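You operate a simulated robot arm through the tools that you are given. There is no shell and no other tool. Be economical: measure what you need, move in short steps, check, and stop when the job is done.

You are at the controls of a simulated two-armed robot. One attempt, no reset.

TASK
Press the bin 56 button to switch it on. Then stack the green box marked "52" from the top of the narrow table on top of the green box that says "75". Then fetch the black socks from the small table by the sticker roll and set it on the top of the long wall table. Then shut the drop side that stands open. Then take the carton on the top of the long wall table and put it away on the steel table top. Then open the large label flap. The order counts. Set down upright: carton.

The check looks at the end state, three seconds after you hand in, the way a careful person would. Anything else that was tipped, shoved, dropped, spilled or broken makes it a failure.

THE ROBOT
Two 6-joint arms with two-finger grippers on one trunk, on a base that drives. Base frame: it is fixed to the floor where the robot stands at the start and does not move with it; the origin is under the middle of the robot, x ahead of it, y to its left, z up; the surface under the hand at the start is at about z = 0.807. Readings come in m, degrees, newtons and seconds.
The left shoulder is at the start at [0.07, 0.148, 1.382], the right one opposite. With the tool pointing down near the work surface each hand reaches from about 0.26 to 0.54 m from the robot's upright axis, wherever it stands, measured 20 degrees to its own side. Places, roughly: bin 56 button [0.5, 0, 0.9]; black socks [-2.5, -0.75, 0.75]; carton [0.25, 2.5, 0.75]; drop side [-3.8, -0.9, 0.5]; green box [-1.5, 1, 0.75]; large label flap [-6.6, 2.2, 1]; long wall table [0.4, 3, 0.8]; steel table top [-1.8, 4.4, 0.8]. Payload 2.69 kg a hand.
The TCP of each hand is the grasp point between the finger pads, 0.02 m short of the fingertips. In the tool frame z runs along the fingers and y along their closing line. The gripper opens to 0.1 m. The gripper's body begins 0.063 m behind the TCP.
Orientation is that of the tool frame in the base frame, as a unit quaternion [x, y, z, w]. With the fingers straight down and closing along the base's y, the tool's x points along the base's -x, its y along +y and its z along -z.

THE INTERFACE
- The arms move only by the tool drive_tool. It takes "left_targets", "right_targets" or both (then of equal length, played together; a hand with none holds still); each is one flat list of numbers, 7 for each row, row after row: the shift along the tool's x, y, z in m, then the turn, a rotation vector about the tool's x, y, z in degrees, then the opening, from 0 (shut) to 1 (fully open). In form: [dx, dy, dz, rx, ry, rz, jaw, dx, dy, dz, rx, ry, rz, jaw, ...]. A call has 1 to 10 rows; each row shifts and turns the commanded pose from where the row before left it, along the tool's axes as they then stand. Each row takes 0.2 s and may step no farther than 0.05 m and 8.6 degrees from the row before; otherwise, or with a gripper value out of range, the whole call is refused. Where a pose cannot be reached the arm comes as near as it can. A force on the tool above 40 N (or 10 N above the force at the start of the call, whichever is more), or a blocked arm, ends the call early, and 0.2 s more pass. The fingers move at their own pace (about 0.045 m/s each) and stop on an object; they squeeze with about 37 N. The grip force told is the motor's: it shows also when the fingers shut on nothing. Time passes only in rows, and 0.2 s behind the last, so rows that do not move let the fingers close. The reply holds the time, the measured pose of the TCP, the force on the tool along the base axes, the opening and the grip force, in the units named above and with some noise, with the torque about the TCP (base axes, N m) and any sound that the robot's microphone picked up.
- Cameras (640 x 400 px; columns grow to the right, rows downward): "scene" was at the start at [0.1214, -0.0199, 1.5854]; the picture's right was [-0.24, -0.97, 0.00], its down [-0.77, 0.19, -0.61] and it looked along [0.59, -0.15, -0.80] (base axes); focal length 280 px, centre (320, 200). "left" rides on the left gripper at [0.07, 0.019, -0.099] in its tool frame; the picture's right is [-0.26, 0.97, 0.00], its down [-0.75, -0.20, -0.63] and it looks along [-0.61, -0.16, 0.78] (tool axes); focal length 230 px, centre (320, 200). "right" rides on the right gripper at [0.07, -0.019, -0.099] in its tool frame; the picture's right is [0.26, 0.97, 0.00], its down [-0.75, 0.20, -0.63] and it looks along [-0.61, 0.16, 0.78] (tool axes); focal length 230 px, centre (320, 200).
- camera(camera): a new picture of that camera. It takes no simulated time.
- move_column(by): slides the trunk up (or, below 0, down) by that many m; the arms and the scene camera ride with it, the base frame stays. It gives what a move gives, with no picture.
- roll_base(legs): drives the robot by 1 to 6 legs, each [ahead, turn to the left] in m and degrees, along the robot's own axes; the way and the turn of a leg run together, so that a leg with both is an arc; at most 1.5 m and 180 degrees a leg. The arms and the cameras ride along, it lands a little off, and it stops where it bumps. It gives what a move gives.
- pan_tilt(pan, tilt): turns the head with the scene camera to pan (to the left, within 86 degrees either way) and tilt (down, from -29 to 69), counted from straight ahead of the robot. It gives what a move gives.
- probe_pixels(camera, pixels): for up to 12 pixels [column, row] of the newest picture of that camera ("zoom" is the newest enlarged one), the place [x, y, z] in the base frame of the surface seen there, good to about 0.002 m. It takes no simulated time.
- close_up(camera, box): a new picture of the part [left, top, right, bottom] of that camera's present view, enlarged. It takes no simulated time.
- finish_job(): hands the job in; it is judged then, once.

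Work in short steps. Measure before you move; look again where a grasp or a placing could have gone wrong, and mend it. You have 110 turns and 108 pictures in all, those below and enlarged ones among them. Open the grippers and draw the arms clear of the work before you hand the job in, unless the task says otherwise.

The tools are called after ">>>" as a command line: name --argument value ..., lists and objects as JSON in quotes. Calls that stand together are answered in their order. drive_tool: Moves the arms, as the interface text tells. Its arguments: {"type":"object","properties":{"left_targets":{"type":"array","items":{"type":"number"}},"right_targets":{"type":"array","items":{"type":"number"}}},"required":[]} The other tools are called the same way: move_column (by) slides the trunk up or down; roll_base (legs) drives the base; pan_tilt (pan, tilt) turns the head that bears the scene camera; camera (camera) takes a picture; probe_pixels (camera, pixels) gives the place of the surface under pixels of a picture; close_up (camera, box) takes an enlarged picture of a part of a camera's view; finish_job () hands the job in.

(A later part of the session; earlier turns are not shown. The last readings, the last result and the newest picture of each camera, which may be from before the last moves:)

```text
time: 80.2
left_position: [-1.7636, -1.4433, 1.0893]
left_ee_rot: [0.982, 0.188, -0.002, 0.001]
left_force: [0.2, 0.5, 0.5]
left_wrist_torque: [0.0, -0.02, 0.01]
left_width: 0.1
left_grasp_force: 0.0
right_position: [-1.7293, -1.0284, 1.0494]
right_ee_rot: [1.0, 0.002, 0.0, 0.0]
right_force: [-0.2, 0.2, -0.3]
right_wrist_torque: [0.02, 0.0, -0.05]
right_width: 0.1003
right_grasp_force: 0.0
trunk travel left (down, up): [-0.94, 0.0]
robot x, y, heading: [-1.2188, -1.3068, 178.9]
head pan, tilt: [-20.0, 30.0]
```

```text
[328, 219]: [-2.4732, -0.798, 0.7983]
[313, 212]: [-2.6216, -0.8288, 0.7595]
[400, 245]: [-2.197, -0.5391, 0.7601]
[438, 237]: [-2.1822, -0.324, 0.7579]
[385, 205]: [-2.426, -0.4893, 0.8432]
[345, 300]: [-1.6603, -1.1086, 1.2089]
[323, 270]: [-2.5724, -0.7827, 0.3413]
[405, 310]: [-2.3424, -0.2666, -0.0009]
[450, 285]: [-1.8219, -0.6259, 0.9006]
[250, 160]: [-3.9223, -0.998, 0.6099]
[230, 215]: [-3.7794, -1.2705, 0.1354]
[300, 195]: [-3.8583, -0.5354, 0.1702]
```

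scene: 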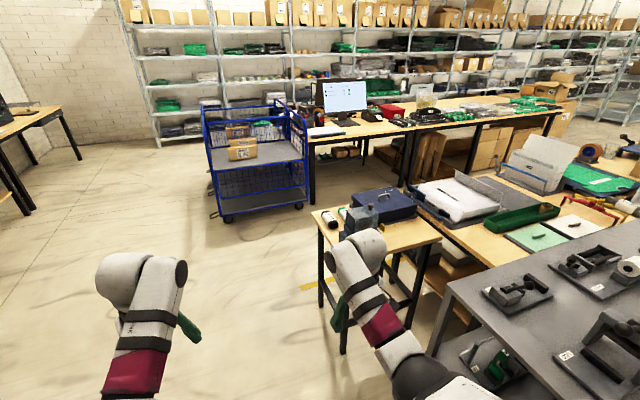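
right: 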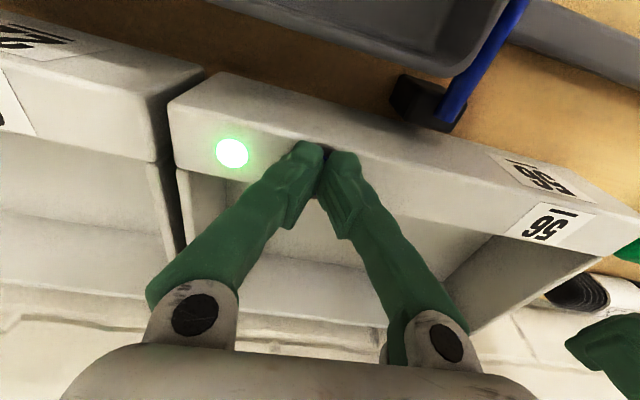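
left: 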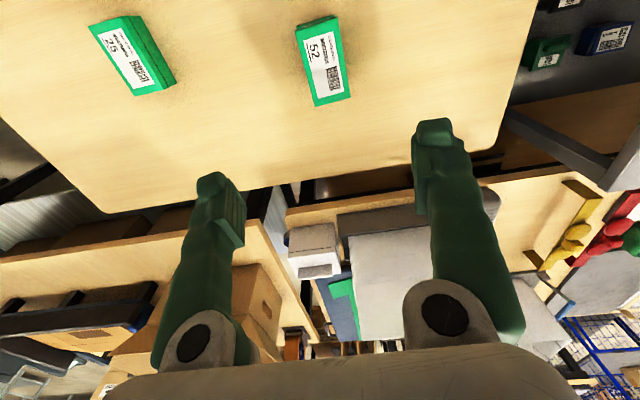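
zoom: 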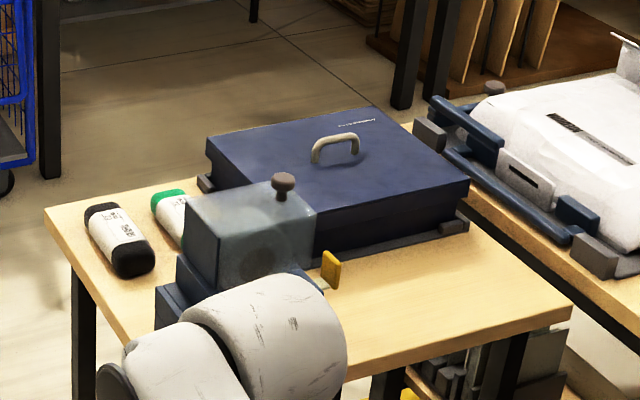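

Black socks at about (-2.473,-0.798,0.79) beside the green pair; dispenser right next to it. I check the dispenser's height before passing.

>>> probe_pixels --camera "zoom" --pixels '[[285, 182], [215, 205], [300, 205], [100, 215], [130, 260], [165, 195], [50, 215], [120, 335], [330, 265], [20, 60]]'

>>> roll_base --legs '[[1.38, 0], [0, -89]]'

>>> pan_tilt --pan -10 --tilt 50

>>> camera --camera "scene"

```text
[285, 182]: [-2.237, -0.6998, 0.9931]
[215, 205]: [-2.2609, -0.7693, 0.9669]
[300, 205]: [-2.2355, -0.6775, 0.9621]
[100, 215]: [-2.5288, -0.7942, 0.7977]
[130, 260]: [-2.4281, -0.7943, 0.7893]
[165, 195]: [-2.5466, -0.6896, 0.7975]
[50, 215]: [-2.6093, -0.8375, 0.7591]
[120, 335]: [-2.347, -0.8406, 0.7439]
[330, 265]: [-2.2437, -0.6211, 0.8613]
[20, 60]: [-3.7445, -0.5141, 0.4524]
```

```text
time: 90.9
left_position: [-2.7519, -0.7577, 1.0898]
left_ee_rot: [0.837, -0.548, -0.002, 0.0]
left_force: [-0.4, 0.4, -0.1]
left_wrist_torque: [-0.01, -0.02, -0.01]
left_width: 0.0999
left_grasp_force: 0.0
right_position: [-2.336, -0.7771, 1.049]
right_ee_rot: [0.721, -0.693, 0.001, -0.001]
right_force: [-0.4, -0.1, 0.8]
right_wrist_torque: [0.01, 0.0, 0.03]
right_width: 0.1
right_grasp_force: 0.1
trunk travel left (down, up): [-0.94, 0.0]
robot x, y, heading: [-2.5961, -1.2993, 91.0]
head pan, tilt: [-20.0, 30.0]
```

```text
time: 91.7
left_position: [-2.7505, -0.7568, 1.0898]
left_ee_rot: [0.837, -0.548, -0.003, 0.0]
left_force: [1.1, -0.2, -0.1]
left_wrist_torque: [0.02, 0.0, -0.01]
left_width: 0.0997
left_grasp_force: 0.1
right_position: [-2.3358, -0.7771, 1.0488]
right_ee_rot: [0.721, -0.693, 0.0, 0.0]
right_force: [-0.6, -0.3, -0.1]
right_wrist_torque: [0.01, 0.01, 0.01]
right_width: 0.0998
right_grasp_force: 0.0
trunk travel left (down, up): [-0.94, 0.0]
robot x, y, heading: [-2.597, -1.3009, 90.8]
head pan, tilt: [-10.0, 50.0]
```

```text
81 pictures are left
```

scene: 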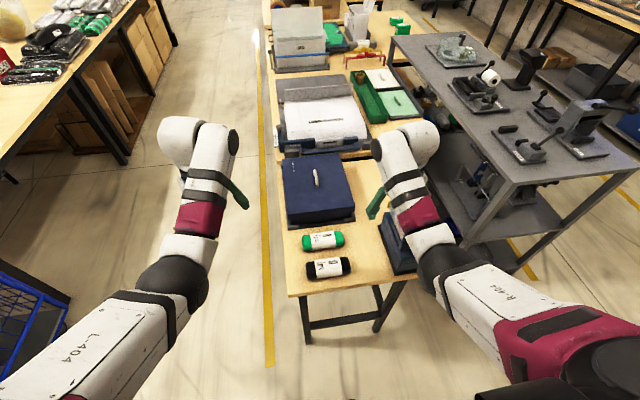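

Socks lie along x; I need the jaws closing along y. I move the right hand over the socks (−2.475,−0.798) and begin turning it about its axis.

>>> drive_tool --right_targets '[0.007, 0.046, 0, 0, 0, 0, 1, 0.007, 0.046, 0, 0, 0, 0, 1, 0.007, 0.046, 0, 0, 0, 0, 1, 0, 0, 0, 0, 0, 8.4, 1, 0, 0, 0, 0, 0, 8.4, 1, 0, 0, 0, 0, 0, 8.4, 1, 0, 0, 0, 0, 0, 8.4, 1, 0, 0, 0, 0, 0, 8.4, 1, 0, 0, 0, 0, 0, 8.4, 1, 0, 0, 0, 0, 0, 8.4, 1]'

```text
time: 93.9
left_position: [-2.7509, -0.7559, 1.0895]
left_ee_rot: [0.837, -0.547, -0.002, 0.0]
left_force: [0.4, -0.3, 0.6]
left_wrist_torque: [-0.02, 0.01, -0.01]
left_width: 0.1
left_grasp_force: 0.1
right_position: [-2.4734, -0.7988, 1.0433]
right_ee_rot: [-0.286, 0.958, 0.0, 0.0]
right_force: [0.2, 0.0, 0.2]
right_wrist_torque: [-0.03, 0.01, -0.02]
right_width: 0.1
right_grasp_force: 0.0
right hand out of reach, approached as far as the arm can: row 1
trunk travel left (down, up): [-0.94, 0.0]
robot x, y, heading: [-2.5949, -1.2973, 91.2]
head pan, tilt: [-10.0, 50.0]
```

Rotation works; 33° more, then a look.

>>> drive_tool --right_targets '[0, 0, 0, 0, 0, 8.2, 1, 0, 0, 0, 0, 0, 8.2, 1, 0, 0, 0, 0, 0, 8.2, 1, 0, 0, 0, 0, 0, 8.2, 1, 0, 0, 0.05, 0, 0, 0, 1, 0, 0, 0.04, 0, 0, 0, 1]'

>>> camera --camera "right"

```text
time: 95.3
left_position: [-2.7498, -0.7567, 1.0903]
left_ee_rot: [0.836, -0.548, -0.002, 0.001]
left_force: [-0.6, -0.8, 0.5]
left_wrist_torque: [0.02, 0.0, 0.03]
left_width: 0.0997
left_grasp_force: 0.0
right_position: [-2.4733, -0.7998, 0.9566]
right_ee_rot: [-0.005, 1.0, 0.001, 0.0]
right_force: [-0.3, -0.2, 0.4]
right_wrist_torque: [0.0, 0.01, 0.01]
right_width: 0.0999
right_grasp_force: 0.0
trunk travel left (down, up): [-0.94, 0.0]
robot x, y, heading: [-2.5963, -1.2977, 90.7]
head pan, tilt: [-10.0, 50.0]
```

```text
80 pictures are left
```

right: 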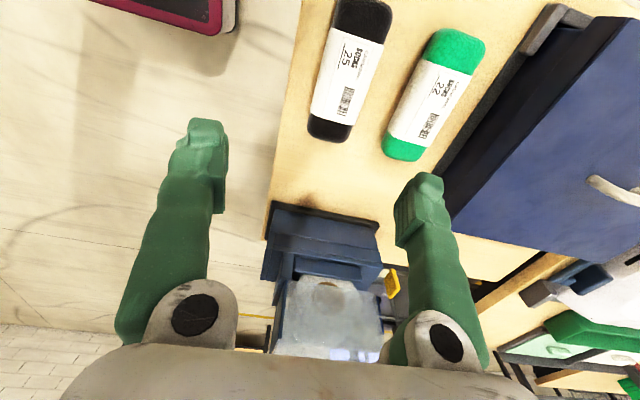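

The socks are at (345,80) in this view. I probe the socks' extents and the dispenser's near edge.

>>> probe_pixels --camera "right" --pixels '[[345, 75], [338, 12], [385, 15], [315, 125], [345, 130], [330, 75], [372, 75], [275, 205], [375, 225], [395, 120], [285, 150], [292, 300]]'

```text
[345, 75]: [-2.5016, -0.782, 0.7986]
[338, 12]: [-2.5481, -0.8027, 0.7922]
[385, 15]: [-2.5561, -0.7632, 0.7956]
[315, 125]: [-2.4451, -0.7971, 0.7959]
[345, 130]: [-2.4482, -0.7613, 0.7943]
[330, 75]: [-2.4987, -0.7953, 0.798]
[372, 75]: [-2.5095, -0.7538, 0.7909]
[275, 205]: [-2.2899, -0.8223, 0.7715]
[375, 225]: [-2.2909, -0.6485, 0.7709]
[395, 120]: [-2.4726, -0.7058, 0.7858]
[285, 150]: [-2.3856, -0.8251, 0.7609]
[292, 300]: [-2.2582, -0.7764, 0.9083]
```

Socks centre ≈(-2.498,-0.780), top 0.80. I shift over it, partially close to 0.8, and lower the trunk 0.1.

>>> drive_tool --right_targets '[0.025, 0.02, 0, 0, 0, 0, 0.8, 0, 0, 0, 0, 0, 0, 0.8]'

>>> move_column --by -0.1

>>> camera --camera "right"

```text
time: 95.9
left_position: [-2.7509, -0.7557, 1.0885]
left_ee_rot: [0.837, -0.548, -0.002, -0.001]
left_force: [-0.2, 0.3, -0.4]
left_wrist_torque: [-0.03, -0.03, -0.01]
left_width: 0.1
left_grasp_force: 0.1
right_position: [-2.5, -0.7797, 0.9552]
right_ee_rot: [-0.006, 1.0, 0.0, 0.0]
right_force: [0.7, -0.1, 0.4]
right_wrist_torque: [0.0, -0.01, -0.03]
right_width: 0.0797
right_grasp_force: 0.1
trunk travel left (down, up): [-0.94, 0.0]
robot x, y, heading: [-2.5945, -1.2983, 91.3]
head pan, tilt: [-10.0, 50.0]
```

```text
time: 97.3
left_position: [-2.7507, -0.7567, 0.9888]
left_ee_rot: [0.837, -0.547, -0.002, 0.0]
left_force: [-0.3, -0.2, -0.3]
left_wrist_torque: [-0.01, 0.02, 0.01]
left_width: 0.0999
left_grasp_force: 0.0
right_position: [-2.5003, -0.7802, 0.8553]
right_ee_rot: [-0.005, 1.0, 0.001, 0.0]
right_force: [0.0, -0.4, 0.6]
right_wrist_torque: [-0.03, 0.01, 0.0]
right_width: 0.0798
right_grasp_force: 0.0
trunk travel left (down, up): [-0.84, 0.1]
robot x, y, heading: [-2.5945, -1.2986, 90.9]
head pan, tilt: [-10.0, 50.0]
```

```text
79 pictures are left
```

right: 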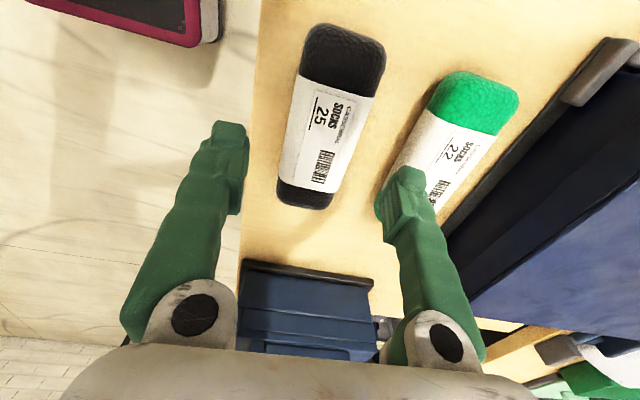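

I re-probe the socks edges from closer.

>>> probe_pixels --camera "right" --pixels '[[292, 110], [375, 110], [280, 180], [335, 195], [310, 30], [380, 60], [330, 110], [310, 160], [390, 170], [440, 80], [420, 130], [265, 150]]'

```text
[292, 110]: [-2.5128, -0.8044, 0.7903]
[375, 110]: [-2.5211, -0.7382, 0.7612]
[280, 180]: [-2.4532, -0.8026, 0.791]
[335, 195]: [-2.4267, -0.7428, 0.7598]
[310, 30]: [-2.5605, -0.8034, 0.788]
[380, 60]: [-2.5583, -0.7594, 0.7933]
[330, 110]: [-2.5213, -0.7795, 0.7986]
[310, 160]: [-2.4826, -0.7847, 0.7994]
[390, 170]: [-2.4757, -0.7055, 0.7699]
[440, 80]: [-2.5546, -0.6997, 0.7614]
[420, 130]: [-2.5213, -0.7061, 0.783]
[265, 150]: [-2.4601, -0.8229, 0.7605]
```

Centred. Descend to z≈0.787 and close gently.

>>> drive_tool --right_targets '[0, 0, 0.03, 0, 0, 0, 0.8, 0, 0, 0.03, 0, 0, 0, 0.8, 0, 0, 0.008, 0, 0, 0, 0.8, 0, 0, 0, 0, 0, 0, 0.3, 0, 0, 0, 0, 0, 0, 0.3, 0, 0, 0, 0, 0, 0, 0.25, 0, 0, 0, 0, 0, 0, 0.25]'

```text
time: 98.9
left_position: [-2.7502, -0.7557, 0.9897]
left_ee_rot: [0.836, -0.548, -0.002, 0.0]
left_force: [0.3, -0.2, 0.3]
left_wrist_torque: [0.01, -0.04, -0.03]
left_width: 0.1
left_grasp_force: 0.0
right_position: [-2.4954, -0.7846, 0.7903]
right_ee_rot: [-0.005, 1.0, 0.0, 0.0]
right_force: [0.0, -0.1, 0.9]
right_wrist_torque: [0.04, -0.03, 0.0]
right_width: 0.0542
right_grasp_force: 36.7
right hand out of reach, approached as far as the arm can: row 3
trunk travel left (down, up): [-0.84, 0.1]
robot x, y, heading: [-2.5964, -1.2943, 91.0]
head pan, tilt: [-10.0, 50.0]
```

Gripped at width 0.054. I lift with the column and arm, and check.

>>> move_column --by 0.1

>>> drive_tool --right_targets '[0, 0, -0.05, 0, 0, 0, 0.25, 0, 0, -0.05, 0, 0, 0, 0.25, 0, 0, -0.04, 0, 0, 0, 0.25]'

>>> camera --camera "right"

```text
time: 100.2
left_position: [-2.7512, -0.7563, 1.0894]
left_ee_rot: [0.836, -0.548, -0.003, 0.0]
left_force: [0.3, 0.0, 0.5]
left_wrist_torque: [0.01, 0.02, 0.0]
left_width: 0.1001
left_grasp_force: 0.1
right_position: [-2.4958, -0.7841, 0.891]
right_ee_rot: [-0.006, 1.0, -0.001, 0.0]
right_force: [1.1, 0.1, -0.3]
right_wrist_torque: [0.02, 0.02, -0.02]
right_width: 0.0544
right_grasp_force: 37.1
trunk travel left (down, up): [-0.94, 0.0]
robot x, y, heading: [-2.5933, -1.3003, 91.1]
head pan, tilt: [-10.0, 50.0]
```

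```text
time: 101.0
left_position: [-2.7512, -0.7568, 1.0887]
left_ee_rot: [0.837, -0.548, -0.002, 0.0]
left_force: [-0.9, -0.2, 0.2]
left_wrist_torque: [0.0, 0.0, 0.0]
left_width: 0.1
left_grasp_force: 0.1
right_position: [-2.4953, -0.7854, 1.0306]
right_ee_rot: [-0.006, 1.0, -0.001, -0.001]
right_force: [0.3, 0.1, 0.0]
right_wrist_torque: [-0.02, -0.01, -0.03]
right_width: 0.0545
right_grasp_force: 37.1
trunk travel left (down, up): [-0.94, 0.0]
robot x, y, heading: [-2.5984, -1.297, 90.9]
head pan, tilt: [-10.0, 50.0]
```

```text
78 pictures are left
```

right: 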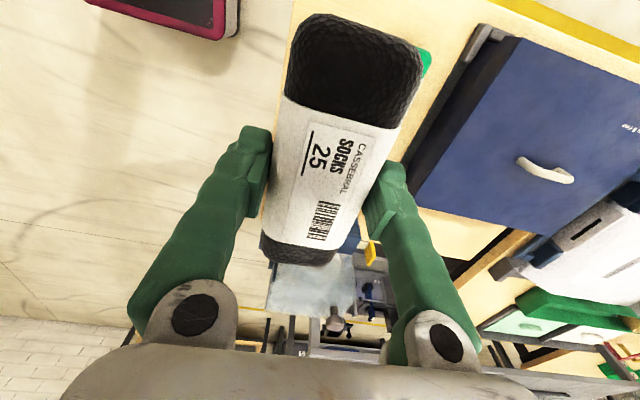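

Socks held. I back off from the dispenser, turn east, and drive to the aisle.

>>> roll_base --legs '[[-0.25, 0], [0, -91], [1.05, 0], [1.05, 0], [0, 90]]'

```text
time: 120.5
left_position: [-0.6133, -1.0411, 1.0902]
left_ee_rot: [0.824, -0.567, -0.002, 0.001]
left_force: [0.4, 0.0, 0.9]
left_wrist_torque: [0.0, 0.01, -0.04]
left_width: 0.1002
left_grasp_force: 0.0
right_position: [-0.3601, -1.0805, 1.0312]
right_ee_rot: [0.017, 1.0, 0.0, 0.0]
right_force: [0.4, 1.0, -0.6]
right_wrist_torque: [0.0, -0.01, -0.01]
right_width: 0.0547
right_grasp_force: 36.5
trunk travel left (down, up): [-0.94, 0.0]
robot x, y, heading: [-0.4852, -1.5903, 88.1]
head pan, tilt: [-10.0, 50.0]
```

On course; I drive north up the aisle.

>>> roll_base --legs '[[0, 2.5], [1.3, 0], [1.3, 0], [1.3, 0]]'

>>> pan_tilt --pan -50 --tilt 30

>>> camera --camera "scene"

```text
time: 139.8
left_position: [-0.5897, 2.8634, 1.0894]
left_ee_rot: [0.833, -0.553, -0.002, -0.001]
left_force: [0.0, -0.1, -0.6]
left_wrist_torque: [-0.03, 0.0, 0.0]
left_width: 0.1
left_grasp_force: 0.0
right_position: [-0.3345, 2.8331, 1.0307]
right_ee_rot: [0.002, 1.0, 0.0, -0.001]
right_force: [0.5, 0.1, 0.2]
right_wrist_torque: [0.0, 0.01, 0.01]
right_width: 0.0547
right_grasp_force: 36.6
trunk travel left (down, up): [-0.94, 0.0]
robot x, y, heading: [-0.4422, 2.3205, 90.1]
head pan, tilt: [-10.0, 50.0]
```

```text
time: 140.8
left_position: [-0.59, 2.8644, 1.0899]
left_ee_rot: [0.833, -0.553, -0.002, 0.0]
left_force: [0.1, 0.6, 0.2]
left_wrist_torque: [0.03, 0.03, -0.01]
left_width: 0.1
left_grasp_force: 0.2
right_position: [-0.3345, 2.8335, 1.0307]
right_ee_rot: [0.002, 1.0, 0.001, 0.0]
right_force: [-0.8, 0.0, -0.8]
right_wrist_torque: [0.03, 0.03, 0.04]
right_width: 0.0543
right_grasp_force: 36.8
trunk travel left (down, up): [-0.94, 0.0]
robot x, y, heading: [-0.4407, 2.3195, 90.3]
head pan, tilt: [-50.0, 30.0]
```

```text
77 pictures are left
```

scene: 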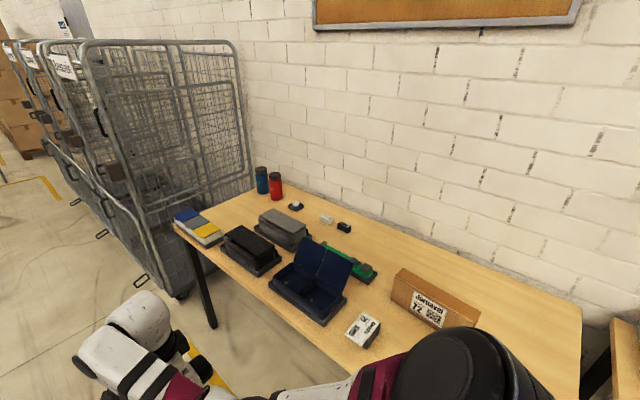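

The long wall table: brown carton at (435,298), small white box at (363,330). I zoom and probe for free space.

>>> close_up --camera "scene" --box '[260, 200, 580, 400]'

>>> probe_pixels --camera "scene" --pixels '[[435, 285], [410, 315], [470, 325], [393, 295], [360, 330], [500, 300], [540, 330], [580, 305], [345, 352], [180, 230], [520, 360], [350, 375]]'

```text
2.00 times, centred on (420, 300) of scene
```

zoom: 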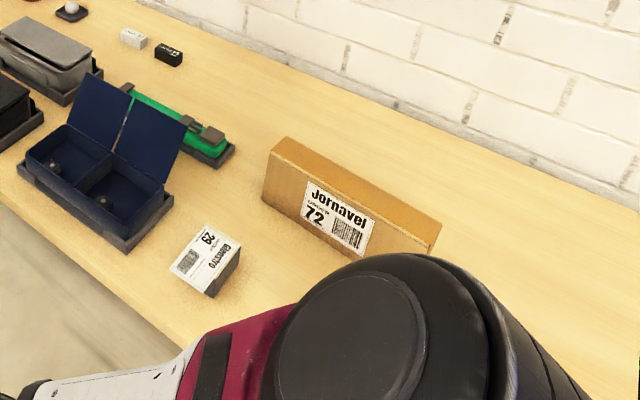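

```text
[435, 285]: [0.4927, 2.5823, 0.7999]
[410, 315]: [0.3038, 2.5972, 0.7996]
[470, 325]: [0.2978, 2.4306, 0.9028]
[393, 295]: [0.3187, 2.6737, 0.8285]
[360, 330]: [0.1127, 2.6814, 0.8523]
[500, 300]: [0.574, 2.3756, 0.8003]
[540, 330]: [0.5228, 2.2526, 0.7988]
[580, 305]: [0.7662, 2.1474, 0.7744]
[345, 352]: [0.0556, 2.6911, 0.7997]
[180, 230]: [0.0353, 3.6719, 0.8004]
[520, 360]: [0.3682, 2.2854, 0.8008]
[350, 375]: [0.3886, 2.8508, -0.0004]
```

I probe the blue case's lid height, then turn to face the table.

>>> probe_pixels --camera "zoom" --pixels '[[95, 78], [155, 105], [178, 130], [285, 140], [435, 225], [120, 235], [425, 240], [265, 195], [210, 240]]'

>>> roll_base --legs '[[0.08, 0], [0, -90]]'

>>> pan_tilt --pan 0 --tilt 45

>>> camera --camera "scene"

```text
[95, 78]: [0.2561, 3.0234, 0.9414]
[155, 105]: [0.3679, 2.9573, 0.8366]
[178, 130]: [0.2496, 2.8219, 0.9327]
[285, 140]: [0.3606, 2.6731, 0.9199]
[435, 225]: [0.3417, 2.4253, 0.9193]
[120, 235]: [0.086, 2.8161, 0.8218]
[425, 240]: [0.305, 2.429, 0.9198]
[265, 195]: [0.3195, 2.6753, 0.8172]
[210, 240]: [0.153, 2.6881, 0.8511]
```

```text
time: 142.4
left_position: [-0.5751, 2.9068, 1.1031]
left_ee_rot: [0.829, -0.554, -0.027, -0.067]
left_force: [-0.4, -0.9, -0.3]
left_wrist_torque: [0.03, -0.02, -0.05]
left_width: 0.1
left_grasp_force: 0.0
right_position: [-0.2981, 2.8478, 1.0407]
right_ee_rot: [0.034, 0.999, 0.008, 0.024]
right_force: [-1.7, -1.2, -2.0]
right_wrist_torque: [0.07, -0.08, -0.04]
right_width: 0.0545
right_grasp_force: 37.3
trunk travel left (down, up): [-0.94, 0.0]
robot x, y, heading: [-0.4424, 2.4022, 89.1]
head pan, tilt: [-50.0, 30.0]
stopped in leg 2: the robot was blocked; the commanded pose is now the measured one
```

```text
time: 143.6
left_position: [-0.5743, 2.9243, 1.0943]
left_ee_rot: [0.83, -0.554, -0.021, -0.054]
left_force: [0.3, -0.7, 0.4]
left_wrist_torque: [0.04, -0.03, 0.03]
left_width: 0.0998
left_grasp_force: 0.0
right_position: [-0.3025, 2.8671, 1.032]
right_ee_rot: [0.03, 0.999, -0.001, 0.02]
right_force: [0.3, 0.2, -1.2]
right_wrist_torque: [-0.02, -0.03, 0.02]
right_width: 0.0546
right_grasp_force: 37.1
trunk travel left (down, up): [-0.94, 0.0]
robot x, y, heading: [-0.4417, 2.3972, 89.1]
head pan, tilt: [0.0, 45.0]
```

```text
75 pictures are left
```

scene: 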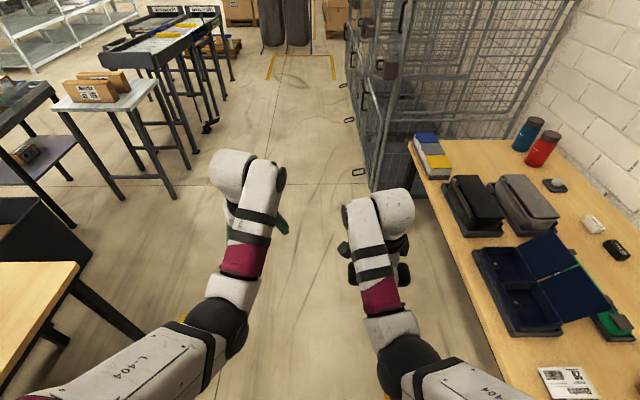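

The turn was blocked at once; I look to the right side to see what's near.

>>> pan_tilt --pan -80 --tilt 55

>>> camera --camera "scene"

>>> pan_tilt --pan 80 --tilt 55

>>> camera --camera "scene"

```text
time: 145.1
left_position: [-0.5755, 2.9254, 1.0937]
left_ee_rot: [0.83, -0.555, -0.022, -0.053]
left_force: [0.0, 0.2, 0.7]
left_wrist_torque: [0.05, 0.02, -0.01]
left_width: 0.1
left_grasp_force: 0.1
right_position: [-0.3019, 2.8668, 1.0335]
right_ee_rot: [0.031, 0.999, -0.001, 0.018]
right_force: [-0.4, 0.2, 0.1]
right_wrist_torque: [-0.02, 0.0, -0.03]
right_width: 0.0546
right_grasp_force: 36.6
trunk travel left (down, up): [-0.94, 0.0]
robot x, y, heading: [-0.4464, 2.4025, 89.2]
head pan, tilt: [-80.0, 55.0]
```

```text
74 pictures are left
```

scene: 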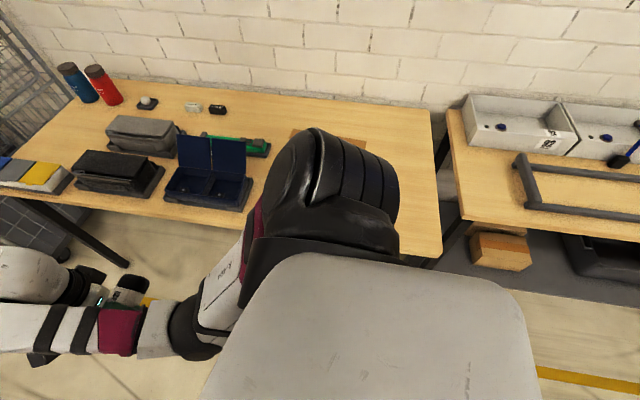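

```text
time: 147.6
left_position: [-0.5743, 2.9264, 1.0937]
left_ee_rot: [0.83, -0.555, -0.021, -0.053]
left_force: [0.5, -0.3, 0.0]
left_wrist_torque: [-0.03, -0.03, 0.02]
left_width: 0.1
left_grasp_force: 0.0
right_position: [-0.3027, 2.8659, 1.0319]
right_ee_rot: [0.03, 0.999, -0.001, 0.02]
right_force: [0.1, -0.3, 0.3]
right_wrist_torque: [0.02, 0.0, 0.02]
right_width: 0.0548
right_grasp_force: 37.4
trunk travel left (down, up): [-0.94, 0.0]
robot x, y, heading: [-0.4411, 2.3991, 89.3]
head pan, tilt: [80.0, 55.0]
```

```text
73 pictures are left
```

scene: 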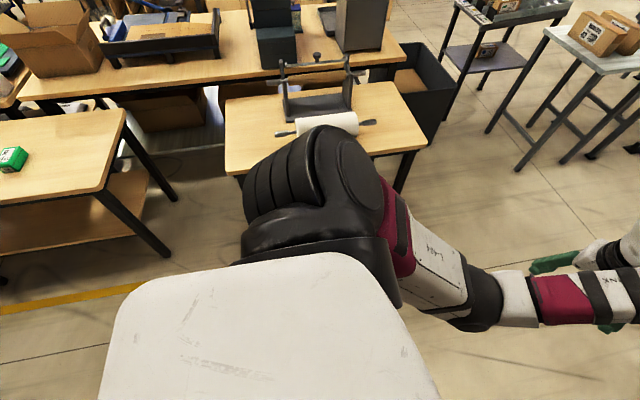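

Nothing obviously touches. I retry the turn in a small step.

>>> roll_base --legs '[[0, -20]]'

```text
time: 149.1
left_position: [-0.3861, 2.9394, 1.0949]
left_ee_rot: [0.72, -0.692, -0.011, -0.058]
left_force: [0.7, -0.4, 0.2]
left_wrist_torque: [-0.03, -0.01, -0.01]
left_width: 0.1001
left_grasp_force: 0.1
right_position: [-0.1511, 2.79, 1.0339]
right_ee_rot: [0.206, 0.978, -0.003, 0.02]
right_force: [-0.9, -0.7, -1.2]
right_wrist_torque: [0.04, -0.01, -0.06]
right_width: 0.0544
right_grasp_force: 36.9
trunk travel left (down, up): [-0.94, 0.0]
robot x, y, heading: [-0.4427, 2.3997, 68.7]
head pan, tilt: [80.0, 55.0]
```

That worked. I continue the turn.

>>> roll_base --legs '[[0, -35], [0, -33.5]]'

>>> pan_tilt --pan 0 --tilt 50

>>> camera --camera "scene"

```text
time: 152.7
left_position: [0.0795, 2.5453, 1.0967]
left_ee_rot: [-0.205, 0.977, -0.025, 0.058]
left_force: [0.0, 0.7, -0.4]
left_wrist_torque: [-0.01, -0.03, -0.03]
left_width: 0.1003
left_grasp_force: 0.0
right_position: [0.0258, 2.2707, 1.0349]
right_ee_rot: [0.721, 0.693, -0.014, 0.016]
right_force: [-0.5, 0.9, -0.4]
right_wrist_torque: [-0.01, -0.02, 0.0]
right_width: 0.0546
right_grasp_force: 37.2
trunk travel left (down, up): [-0.94, 0.0]
robot x, y, heading: [-0.4447, 2.3987, 0.6]
head pan, tilt: [80.0, 55.0]
```

```text
time: 154.3
left_position: [0.0789, 2.5426, 1.0965]
left_ee_rot: [-0.205, 0.977, -0.026, 0.059]
left_force: [-0.7, 0.0, 0.0]
left_wrist_torque: [0.04, 0.01, 0.04]
left_width: 0.0999
left_grasp_force: 0.1
right_position: [0.0261, 2.271, 1.0344]
right_ee_rot: [0.72, 0.693, -0.012, 0.014]
right_force: [0.0, 0.6, -0.1]
right_wrist_torque: [0.02, -0.02, 0.04]
right_width: 0.0545
right_grasp_force: 36.6
trunk travel left (down, up): [-0.94, 0.0]
robot x, y, heading: [-0.4439, 2.403, 0.2]
head pan, tilt: [0.0, 50.0]
```

```text
72 pictures are left
```

scene: 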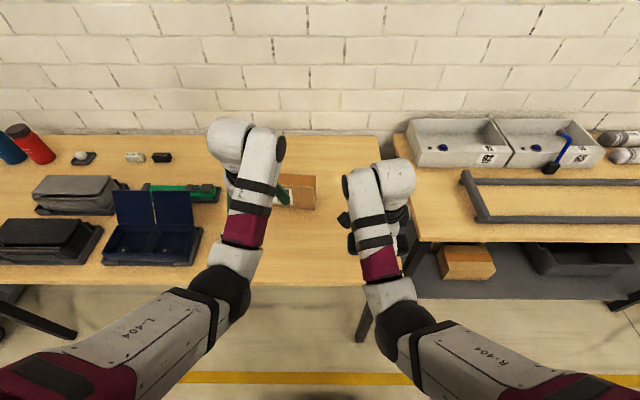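

Facing the table. I probe its right edge and surfaces near the placing spot.

>>> probe_pixels --camera "scene" --pixels '[[350, 275], [345, 285], [330, 240], [372, 150], [375, 160], [310, 280], [290, 230], [365, 285], [270, 285], [295, 195]]'

>>> roll_base --legs '[[0.2, 0]]'

>>> camera --camera "scene"

>>> camera --camera "right"

```text
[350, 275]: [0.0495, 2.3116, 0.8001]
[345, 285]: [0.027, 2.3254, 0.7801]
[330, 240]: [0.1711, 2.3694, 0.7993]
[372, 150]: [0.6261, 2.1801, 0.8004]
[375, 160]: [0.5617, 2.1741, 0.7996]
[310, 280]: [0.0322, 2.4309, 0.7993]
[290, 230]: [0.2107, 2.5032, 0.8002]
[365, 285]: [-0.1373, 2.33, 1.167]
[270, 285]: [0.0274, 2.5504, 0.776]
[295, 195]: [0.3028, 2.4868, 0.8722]
```

```text
time: 155.8
left_position: [0.2733, 2.5459, 1.0986]
left_ee_rot: [-0.206, 0.976, -0.026, 0.06]
left_force: [-0.7, -0.1, -0.1]
left_wrist_torque: [0.01, -0.08, -0.02]
left_width: 0.1
left_grasp_force: 0.2
right_position: [0.2206, 2.273, 1.0374]
right_ee_rot: [0.72, 0.694, -0.01, 0.016]
right_force: [-0.7, -0.3, -1.1]
right_wrist_torque: [0.02, -0.01, 0.0]
right_width: 0.0545
right_grasp_force: 37.7
trunk travel left (down, up): [-0.94, 0.0]
robot x, y, heading: [-0.2428, 2.4039, 0.6]
head pan, tilt: [0.0, 50.0]
```

```text
71 pictures are left
```

scene: 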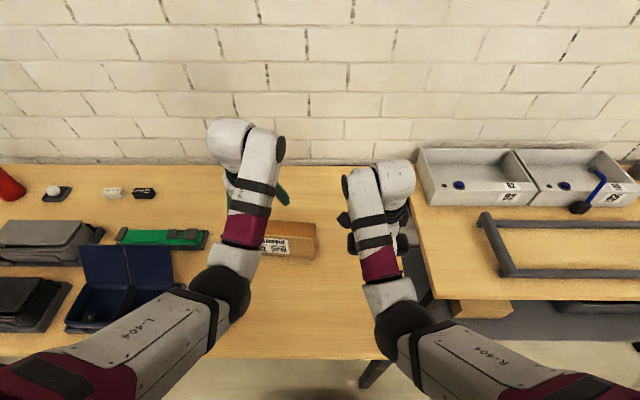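

```text
70 pictures are left
```

right: 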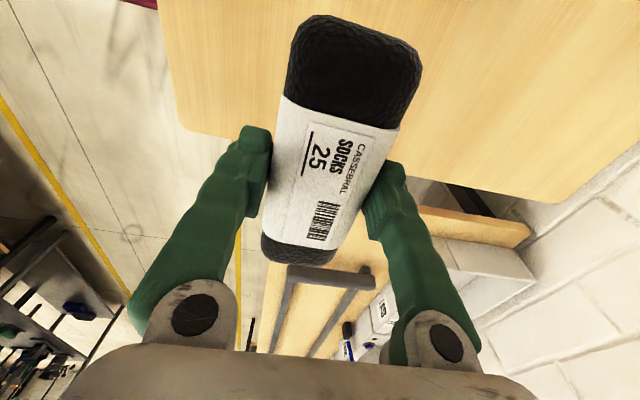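

Table right edge is y≈2.17. I'll set the socks at about (0.18,2.31): level the tool, shift, and go down most of the way.

>>> drive_tool --right_targets '[0.018, -0.02, 0, 0, 2.1, 0, 0.25, 0.019, -0.02, 0, 0, 0, 0, 0.25, 0, 0, 0.045, 0, 0, 0, 0.25, 0, 0, 0.045, 0, 0, 0, 0.25, 0, 0, 0.045, 0, 0, 0, 0.25, 0, 0, 0.04, 0, 0, 0, 0.25, 0, 0, 0.015, 0, 0, 0, 0.25]'

```text
time: 156.5
left_position: [0.2756, 2.544, 1.0974]
left_ee_rot: [-0.205, 0.977, -0.025, 0.06]
left_force: [-0.2, 0.7, 1.3]
left_wrist_torque: [0.02, 0.0, 0.03]
left_width: 0.0999
left_grasp_force: 0.1
right_position: [0.2158, 2.2286, 1.0306]
right_ee_rot: [0.742, 0.666, -0.03, 0.077]
right_force: [0.2, -1.2, 0.1]
right_wrist_torque: [0.0, 0.01, -0.02]
right_width: 0.0544
right_grasp_force: 37.2
right hand out of reach, approached as far as the arm can: row 1
trunk travel left (down, up): [-0.94, 0.0]
robot x, y, heading: [-0.2421, 2.4043, 0.5]
head pan, tilt: [0.0, 50.0]
stopped in row 3 (right hand): the arm was blocked; the commanded pose is now the measured one
```

The arm is cramped at this height; I go straight down first and re-level there.

>>> drive_tool --right_targets '[0, 0, 0.04, 0, 0, 0, 0.25, 0, 0, 0.03, 2.1, 4.2, 0, 0.25, 0, 0, 0.02, 2.1, 4.2, 0, 0.25, 0, 0, 0, 0, 0, 0, 0.25]'

>>> camera --camera "right"

```text
time: 157.5
left_position: [0.2791, 2.5462, 1.096]
left_ee_rot: [-0.205, 0.977, -0.026, 0.059]
left_force: [0.1, 0.3, -0.5]
left_wrist_torque: [-0.04, 0.02, 0.01]
left_width: 0.0998
left_grasp_force: 0.1
right_position: [0.223, 2.2187, 0.94]
right_ee_rot: [0.744, 0.668, -0.001, 0.0]
right_force: [-0.3, -0.6, -1.3]
right_wrist_torque: [-0.05, 0.0, -0.02]
right_width: 0.0543
right_grasp_force: 37.1
trunk travel left (down, up): [-0.94, 0.0]
robot x, y, heading: [-0.2461, 2.399, 0.5]
head pan, tilt: [0.0, 50.0]
```

```text
69 pictures are left
```

right: 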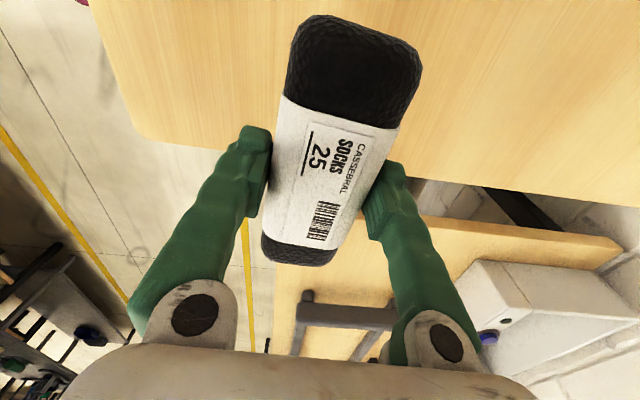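

Level now. I shift +y 0.09 and lower to near the table.

>>> drive_tool --right_targets '[0.045, -0.015, 0, 0, 0, 0, 0.25, 0.045, -0.015, 0, 0, 0, 0, 0.25, 0, 0, 0.04, 0, 0, 0, 0.25, 0, 0, 0.04, 0, 0, 0, 0.25, 0, 0, 0.02, 0, 0, 0, 0.25]'

>>> camera --camera "scene"

```text
time: 158.7
left_position: [0.278, 2.5479, 1.0969]
left_ee_rot: [-0.206, 0.977, -0.026, 0.058]
left_force: [-0.4, -0.1, 0.5]
left_wrist_torque: [-0.01, -0.03, 0.01]
left_width: 0.0999
left_grasp_force: 0.0
right_position: [0.2055, 2.3019, 0.8403]
right_ee_rot: [0.746, 0.666, -0.005, 0.007]
right_force: [0.0, -0.6, -0.7]
right_wrist_torque: [0.0, 0.03, -0.02]
right_width: 0.0544
right_grasp_force: 37.2
trunk travel left (down, up): [-0.94, 0.0]
robot x, y, heading: [-0.2436, 2.4009, 0.9]
head pan, tilt: [0.0, 50.0]
```

```text
68 pictures are left
```

scene: 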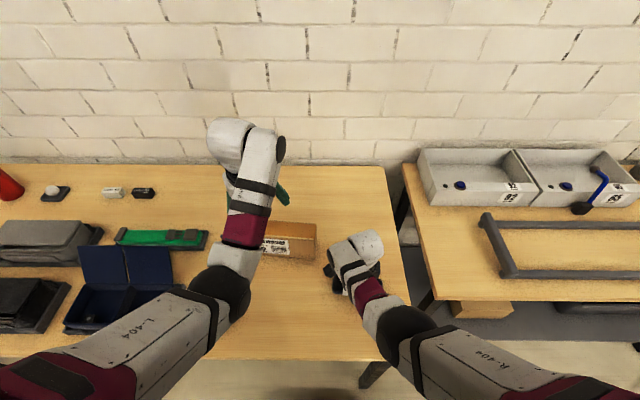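

10 mm above contact; I lower in small steps.

>>> drive_tool --right_targets '[0, 0, 0.005, 0, 0, 0, 0.25, 0, 0, 0.002, 0, 0, 0, 0.25, 0, 0, 0.002, 0, 0, 0, 0.25, 0, 0, 0.001, 0, 0, 0, 0.25]'

```text
time: 159.7
left_position: [0.2784, 2.5448, 1.0961]
left_ee_rot: [-0.205, 0.977, -0.025, 0.059]
left_force: [-0.9, -0.9, 0.3]
left_wrist_torque: [-0.02, -0.02, 0.0]
left_width: 0.1
left_grasp_force: 0.0
right_position: [0.2031, 2.3097, 0.8314]
right_ee_rot: [0.744, 0.669, 0.0, 0.001]
right_force: [-0.2, -1.2, 2.2]
right_wrist_torque: [0.1, -0.02, 0.06]
right_width: 0.0544
right_grasp_force: 37.1
trunk travel left (down, up): [-0.94, 0.0]
robot x, y, heading: [-0.2481, 2.4028, 0.6]
head pan, tilt: [0.0, 50.0]
```

Contact felt (2.2 N). I release and lift.

>>> drive_tool --right_targets '[0, 0, 0, 0, 0, 0, 0.7, 0, 0, 0, 0, 0, 0, 0.8, 0, 0, 0, 0, 0, 0, 0.8, 0, 0, -0.03, 0, 0, 0, 0.8, 0, 0, -0.04, 0, 0, 0, 0.8, 0, 0, -0.04, 0, 0, 0, 0.8, 0, 0, -0.03, 0, 0, 0, 0.8]'

>>> camera --camera "right"

>>> camera --camera "left"

```text
time: 161.5
left_position: [0.2776, 2.5449, 1.0962]
left_ee_rot: [-0.206, 0.977, -0.026, 0.058]
left_force: [-0.6, -0.5, -0.5]
left_wrist_torque: [0.02, -0.02, 0.01]
left_width: 0.1002
left_grasp_force: 0.0
right_position: [0.2211, 2.2425, 0.974]
right_ee_rot: [0.76, 0.648, -0.027, 0.055]
right_force: [0.1, -0.7, 0.7]
right_wrist_torque: [-0.02, -0.02, 0.01]
right_width: 0.0799
right_grasp_force: 0.0
trunk travel left (down, up): [-0.94, 0.0]
robot x, y, heading: [-0.2456, 2.4026, 0.3]
head pan, tilt: [0.0, 50.0]
stopped in row 7 (right hand): the arm was blocked; the commanded pose is now the measured one
```

```text
67 pictures are left
```

right: 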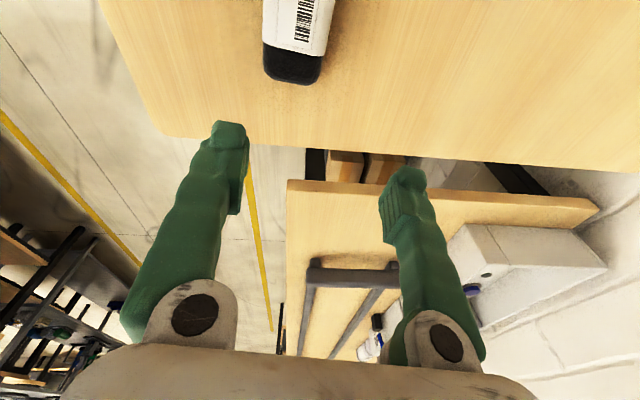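

```text
66 pictures are left
```

left: 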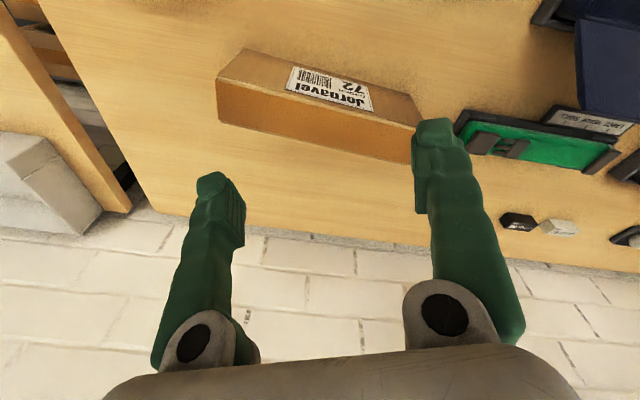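

Socks are set down well. I back off, restore the right hand's normal orientation and drive to the cart.

>>> roll_base --legs '[[-0.3, 0]]'

>>> drive_tool --right_targets '[0, 0, 0, 3, 3.2, -7.5, 1, 0, 0, 0, 3, 3, -7.5, 1, 0, 0, 0, 0, 0, -8.5, 1, 0, 0, 0, 0, 0, -8.5, 1, 0, 0, 0, 0, 0, -8.5, 1, 0, 0, 0, 0, 0, -8.5, 1, 0, 0, 0, 0, 0, -8.5, 1, 0, 0, 0, 0, 0, -8.5, 1, 0, 0, 0, 0, 0, -8.5, 1, 0, 0, 0, 0, 0, -8.5, 1]'

>>> roll_base --legs '[[0, -45], [0, -45.5], [1.3, 0], [1.3, 0], [1.2, 0]]'

```text
time: 163.6
left_position: [-0.0145, 2.5467, 1.0946]
left_ee_rot: [-0.209, 0.976, -0.025, 0.056]
left_force: [0.4, 0.4, -0.7]
left_wrist_torque: [0.0, 0.01, -0.01]
left_width: 0.1
left_grasp_force: 0.1
right_position: [-0.0701, 2.2417, 0.9718]
right_ee_rot: [0.758, 0.65, -0.029, 0.054]
right_force: [0.3, 0.3, -0.3]
right_wrist_torque: [0.0, 0.02, -0.03]
right_width: 0.0801
right_grasp_force: 0.0
trunk travel left (down, up): [-0.94, 0.0]
robot x, y, heading: [-0.5381, 2.3975, 0.9]
head pan, tilt: [0.0, 50.0]
```

```text
refused: row 1 steps farther than a row can; nothing moved
```

```text
time: 185.8
left_position: [-0.2863, -1.8671, 1.0958]
left_ee_rot: [0.531, 0.845, -0.059, 0.025]
left_force: [-0.2, -0.2, 0.0]
left_wrist_torque: [-0.04, -0.02, -0.01]
left_width: 0.0999
left_grasp_force: 0.0
right_position: [-0.5908, -1.8215, 0.9732]
right_ee_rot: [0.996, -0.063, -0.059, 0.021]
right_force: [0.8, 0.9, 0.3]
right_wrist_torque: [-0.03, 0.0, -0.04]
right_width: 0.0799
right_grasp_force: 0.0
trunk travel left (down, up): [-0.94, 0.0]
robot x, y, heading: [-0.4463, -1.3502, -87.3]
head pan, tilt: [0.0, 50.0]
```

Now restore the right hand orientation here in the open, then turn west and advance.

>>> drive_tool --right_targets '[0, 0, 0, 0, 3, -7.5, 1, 0, 0, 0, 0, 3, -7.5, 1, 0, 0, 0, 0, 0, -8.5, 1, 0, 0, 0, 0, 0, -8.5, 1, 0, 0, 0, 0, 0, -8.5, 1, 0, 0, 0, 0, 0, -8.5, 1, 0, 0, 0, 0, 0, -8.5, 1, 0, 0, 0, 0, 0, -8.5, 1, 0, 0, 0, 0, 0, -8.5, 1, 0, 0, 0, 0, 0, -8.5, 1]'

>>> roll_base --legs '[[0, -93], [1.0, 0], [1.0, 0]]'

>>> pan_tilt --pan -10 --tilt 30

>>> camera --camera "scene"

```text
time: 188.0
left_position: [-0.2857, -1.8689, 1.0956]
left_ee_rot: [0.531, 0.845, -0.06, 0.023]
left_force: [-0.2, 0.3, 0.5]
left_wrist_torque: [0.01, -0.01, 0.03]
left_width: 0.1
left_grasp_force: 0.0
right_position: [-0.5917, -1.8225, 0.9718]
right_ee_rot: [0.788, 0.615, -0.015, 0.008]
right_force: [0.4, -0.5, -0.1]
right_wrist_torque: [0.0, -0.04, 0.02]
right_width: 0.1002
right_grasp_force: 0.0
trunk travel left (down, up): [-0.94, 0.0]
robot x, y, heading: [-0.4466, -1.347, -87.9]
head pan, tilt: [0.0, 50.0]
```

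```text
time: 201.9
left_position: [-2.9778, -1.4807, 1.096]
left_ee_rot: [0.978, 0.198, -0.059, -0.026]
left_force: [-0.1, -0.6, 1.0]
left_wrist_torque: [-0.01, 0.01, -0.01]
left_width: 0.0999
left_grasp_force: 0.0
right_position: [-2.9163, -1.1782, 0.9738]
right_ee_rot: [0.989, -0.146, -0.018, -0.007]
right_force: [0.0, 0.1, -0.5]
right_wrist_torque: [0.0, 0.01, 0.0]
right_width: 0.1003
right_grasp_force: 0.1
trunk travel left (down, up): [-0.94, 0.0]
robot x, y, heading: [-2.4519, -1.3423, 179.6]
head pan, tilt: [0.0, 50.0]
```

```text
time: 202.7
left_position: [-2.9792, -1.4813, 1.0961]
left_ee_rot: [0.978, 0.198, -0.058, -0.027]
left_force: [-0.4, -0.2, -0.7]
left_wrist_torque: [0.01, 0.01, -0.02]
left_width: 0.1
left_grasp_force: 0.1
right_position: [-2.9184, -1.1776, 0.9735]
right_ee_rot: [0.989, -0.148, -0.017, -0.006]
right_force: [0.5, 0.6, -0.6]
right_wrist_torque: [-0.03, -0.01, 0.02]
right_width: 0.1001
right_grasp_force: 0.1
trunk travel left (down, up): [-0.94, 0.0]
robot x, y, heading: [-2.4557, -1.3484, 179.4]
head pan, tilt: [-10.0, 30.0]
```

```text
65 pictures are left
```

scene: 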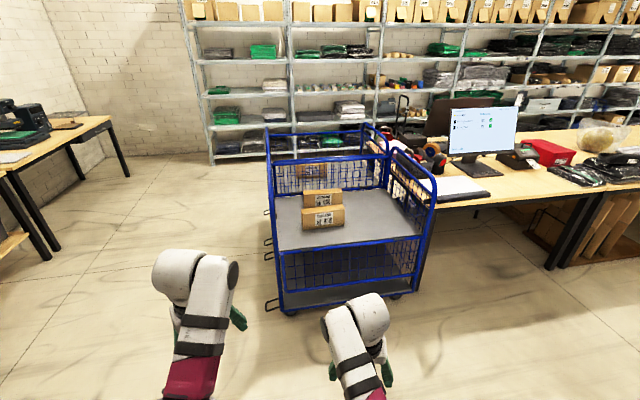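

>>> close_up --camera "scene" --box '[240, 110, 460, 320]'

>>> probe_pixels --camera "scene" --pixels '[[277, 252], [418, 238], [350, 245], [285, 306], [410, 291], [350, 298], [272, 170], [437, 195], [270, 135], [405, 150], [350, 232], [330, 160]]'

```text
1.90 times, centred on (350, 215) of scene
```

zoom: 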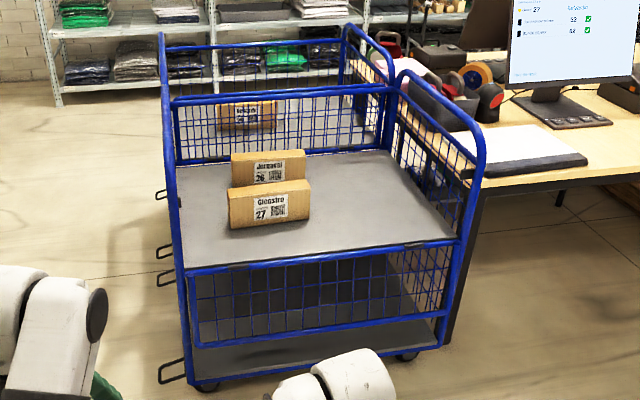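

```text
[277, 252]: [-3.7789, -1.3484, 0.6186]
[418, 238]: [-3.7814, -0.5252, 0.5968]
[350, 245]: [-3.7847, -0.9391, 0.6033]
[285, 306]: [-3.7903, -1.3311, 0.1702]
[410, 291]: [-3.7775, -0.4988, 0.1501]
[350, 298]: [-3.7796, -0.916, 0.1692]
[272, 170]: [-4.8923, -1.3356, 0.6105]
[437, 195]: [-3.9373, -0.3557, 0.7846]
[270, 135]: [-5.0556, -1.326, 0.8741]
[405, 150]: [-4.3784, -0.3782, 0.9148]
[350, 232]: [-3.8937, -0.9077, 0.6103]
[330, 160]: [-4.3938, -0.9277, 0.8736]
```

The open drop side is the front blue panel hanging down (hinge z≈0.60, x≈-3.78). I move closer and lower the trunk to study it.

>>> roll_base --legs '[[0.4, 0]]'

>>> move_column --by -0.5

>>> pan_tilt --pan -15 --tilt 30

>>> camera --camera "scene"

```text
time: 205.2
left_position: [-3.3719, -1.4783, 1.097]
left_ee_rot: [0.978, 0.198, -0.059, -0.026]
left_force: [0.1, 0.4, -0.3]
left_wrist_torque: [-0.02, 0.02, 0.02]
left_width: 0.0999
left_grasp_force: 0.0
right_position: [-3.31, -1.176, 0.9729]
right_ee_rot: [0.989, -0.146, -0.018, -0.006]
right_force: [0.6, 0.5, 0.5]
right_wrist_torque: [0.0, -0.01, -0.01]
right_width: 0.1001
right_grasp_force: 0.1
trunk travel left (down, up): [-0.94, 0.0]
robot x, y, heading: [-2.8536, -1.3429, 179.5]
head pan, tilt: [-10.0, 30.0]
```

```text
refused: -0.5 is not a number from -0.4 to 0.4
```

```text
time: 205.9
left_position: [-3.3725, -1.4789, 1.0969]
left_ee_rot: [0.978, 0.199, -0.059, -0.027]
left_force: [0.7, -0.4, 0.2]
left_wrist_torque: [0.02, 0.02, 0.01]
left_width: 0.1
left_grasp_force: 0.1
right_position: [-3.3111, -1.1756, 0.9743]
right_ee_rot: [0.989, -0.146, -0.017, -0.006]
right_force: [-1.1, 0.0, 0.4]
right_wrist_torque: [0.02, -0.01, 0.0]
right_width: 0.1002
right_grasp_force: 0.1
trunk travel left (down, up): [-0.94, 0.0]
robot x, y, heading: [-2.8458, -1.3418, 180.0]
head pan, tilt: [-15.0, 30.0]
```

```text
63 pictures are left
```

scene: 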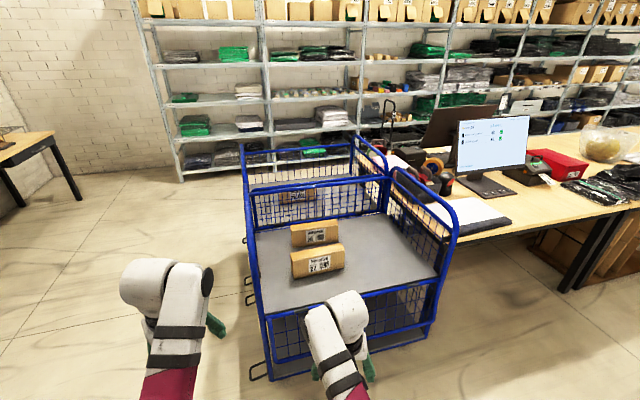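

I lower the trunk 0.4 m for a frontal view of the panel.

>>> move_column --by -0.4

>>> close_up --camera "scene" --box '[210, 150, 500, 400]'

>>> camera --camera "right"

```text
time: 209.7
left_position: [-3.373, -1.4789, 0.6959]
left_ee_rot: [0.978, 0.199, -0.059, -0.026]
left_force: [0.7, 0.2, -0.5]
left_wrist_torque: [0.0, -0.04, -0.01]
left_width: 0.1001
left_grasp_force: 0.1
right_position: [-3.3129, -1.1762, 0.5739]
right_ee_rot: [0.989, -0.146, -0.017, -0.006]
right_force: [0.5, 0.3, 0.3]
right_wrist_torque: [0.03, -0.01, -0.01]
right_width: 0.0999
right_grasp_force: 0.0
trunk travel left (down, up): [-0.54, 0.4]
robot x, y, heading: [-2.8496, -1.3433, 179.9]
head pan, tilt: [-15.0, 30.0]
```

```text
1.60 times, centred on (355, 275) of scene
```

zoom: 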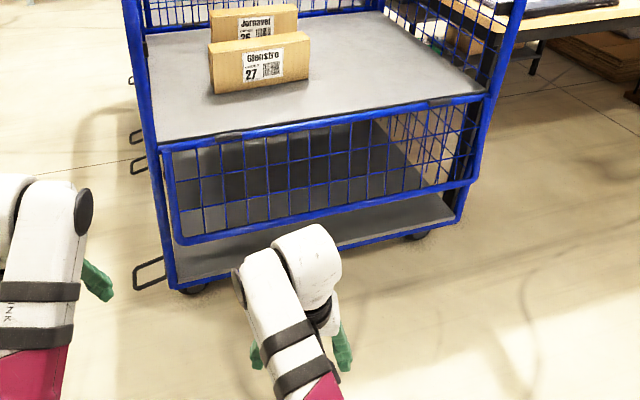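

```text
61 pictures are left
```

right: 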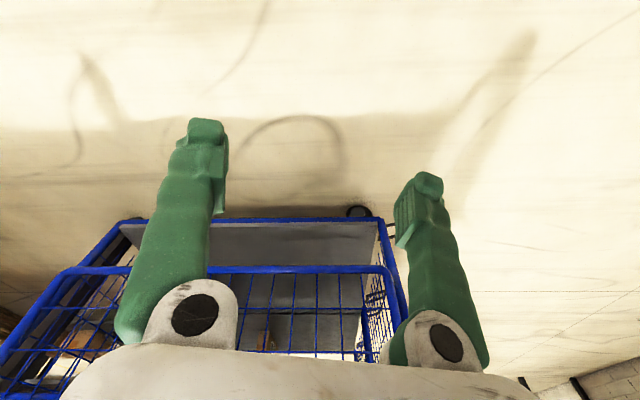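

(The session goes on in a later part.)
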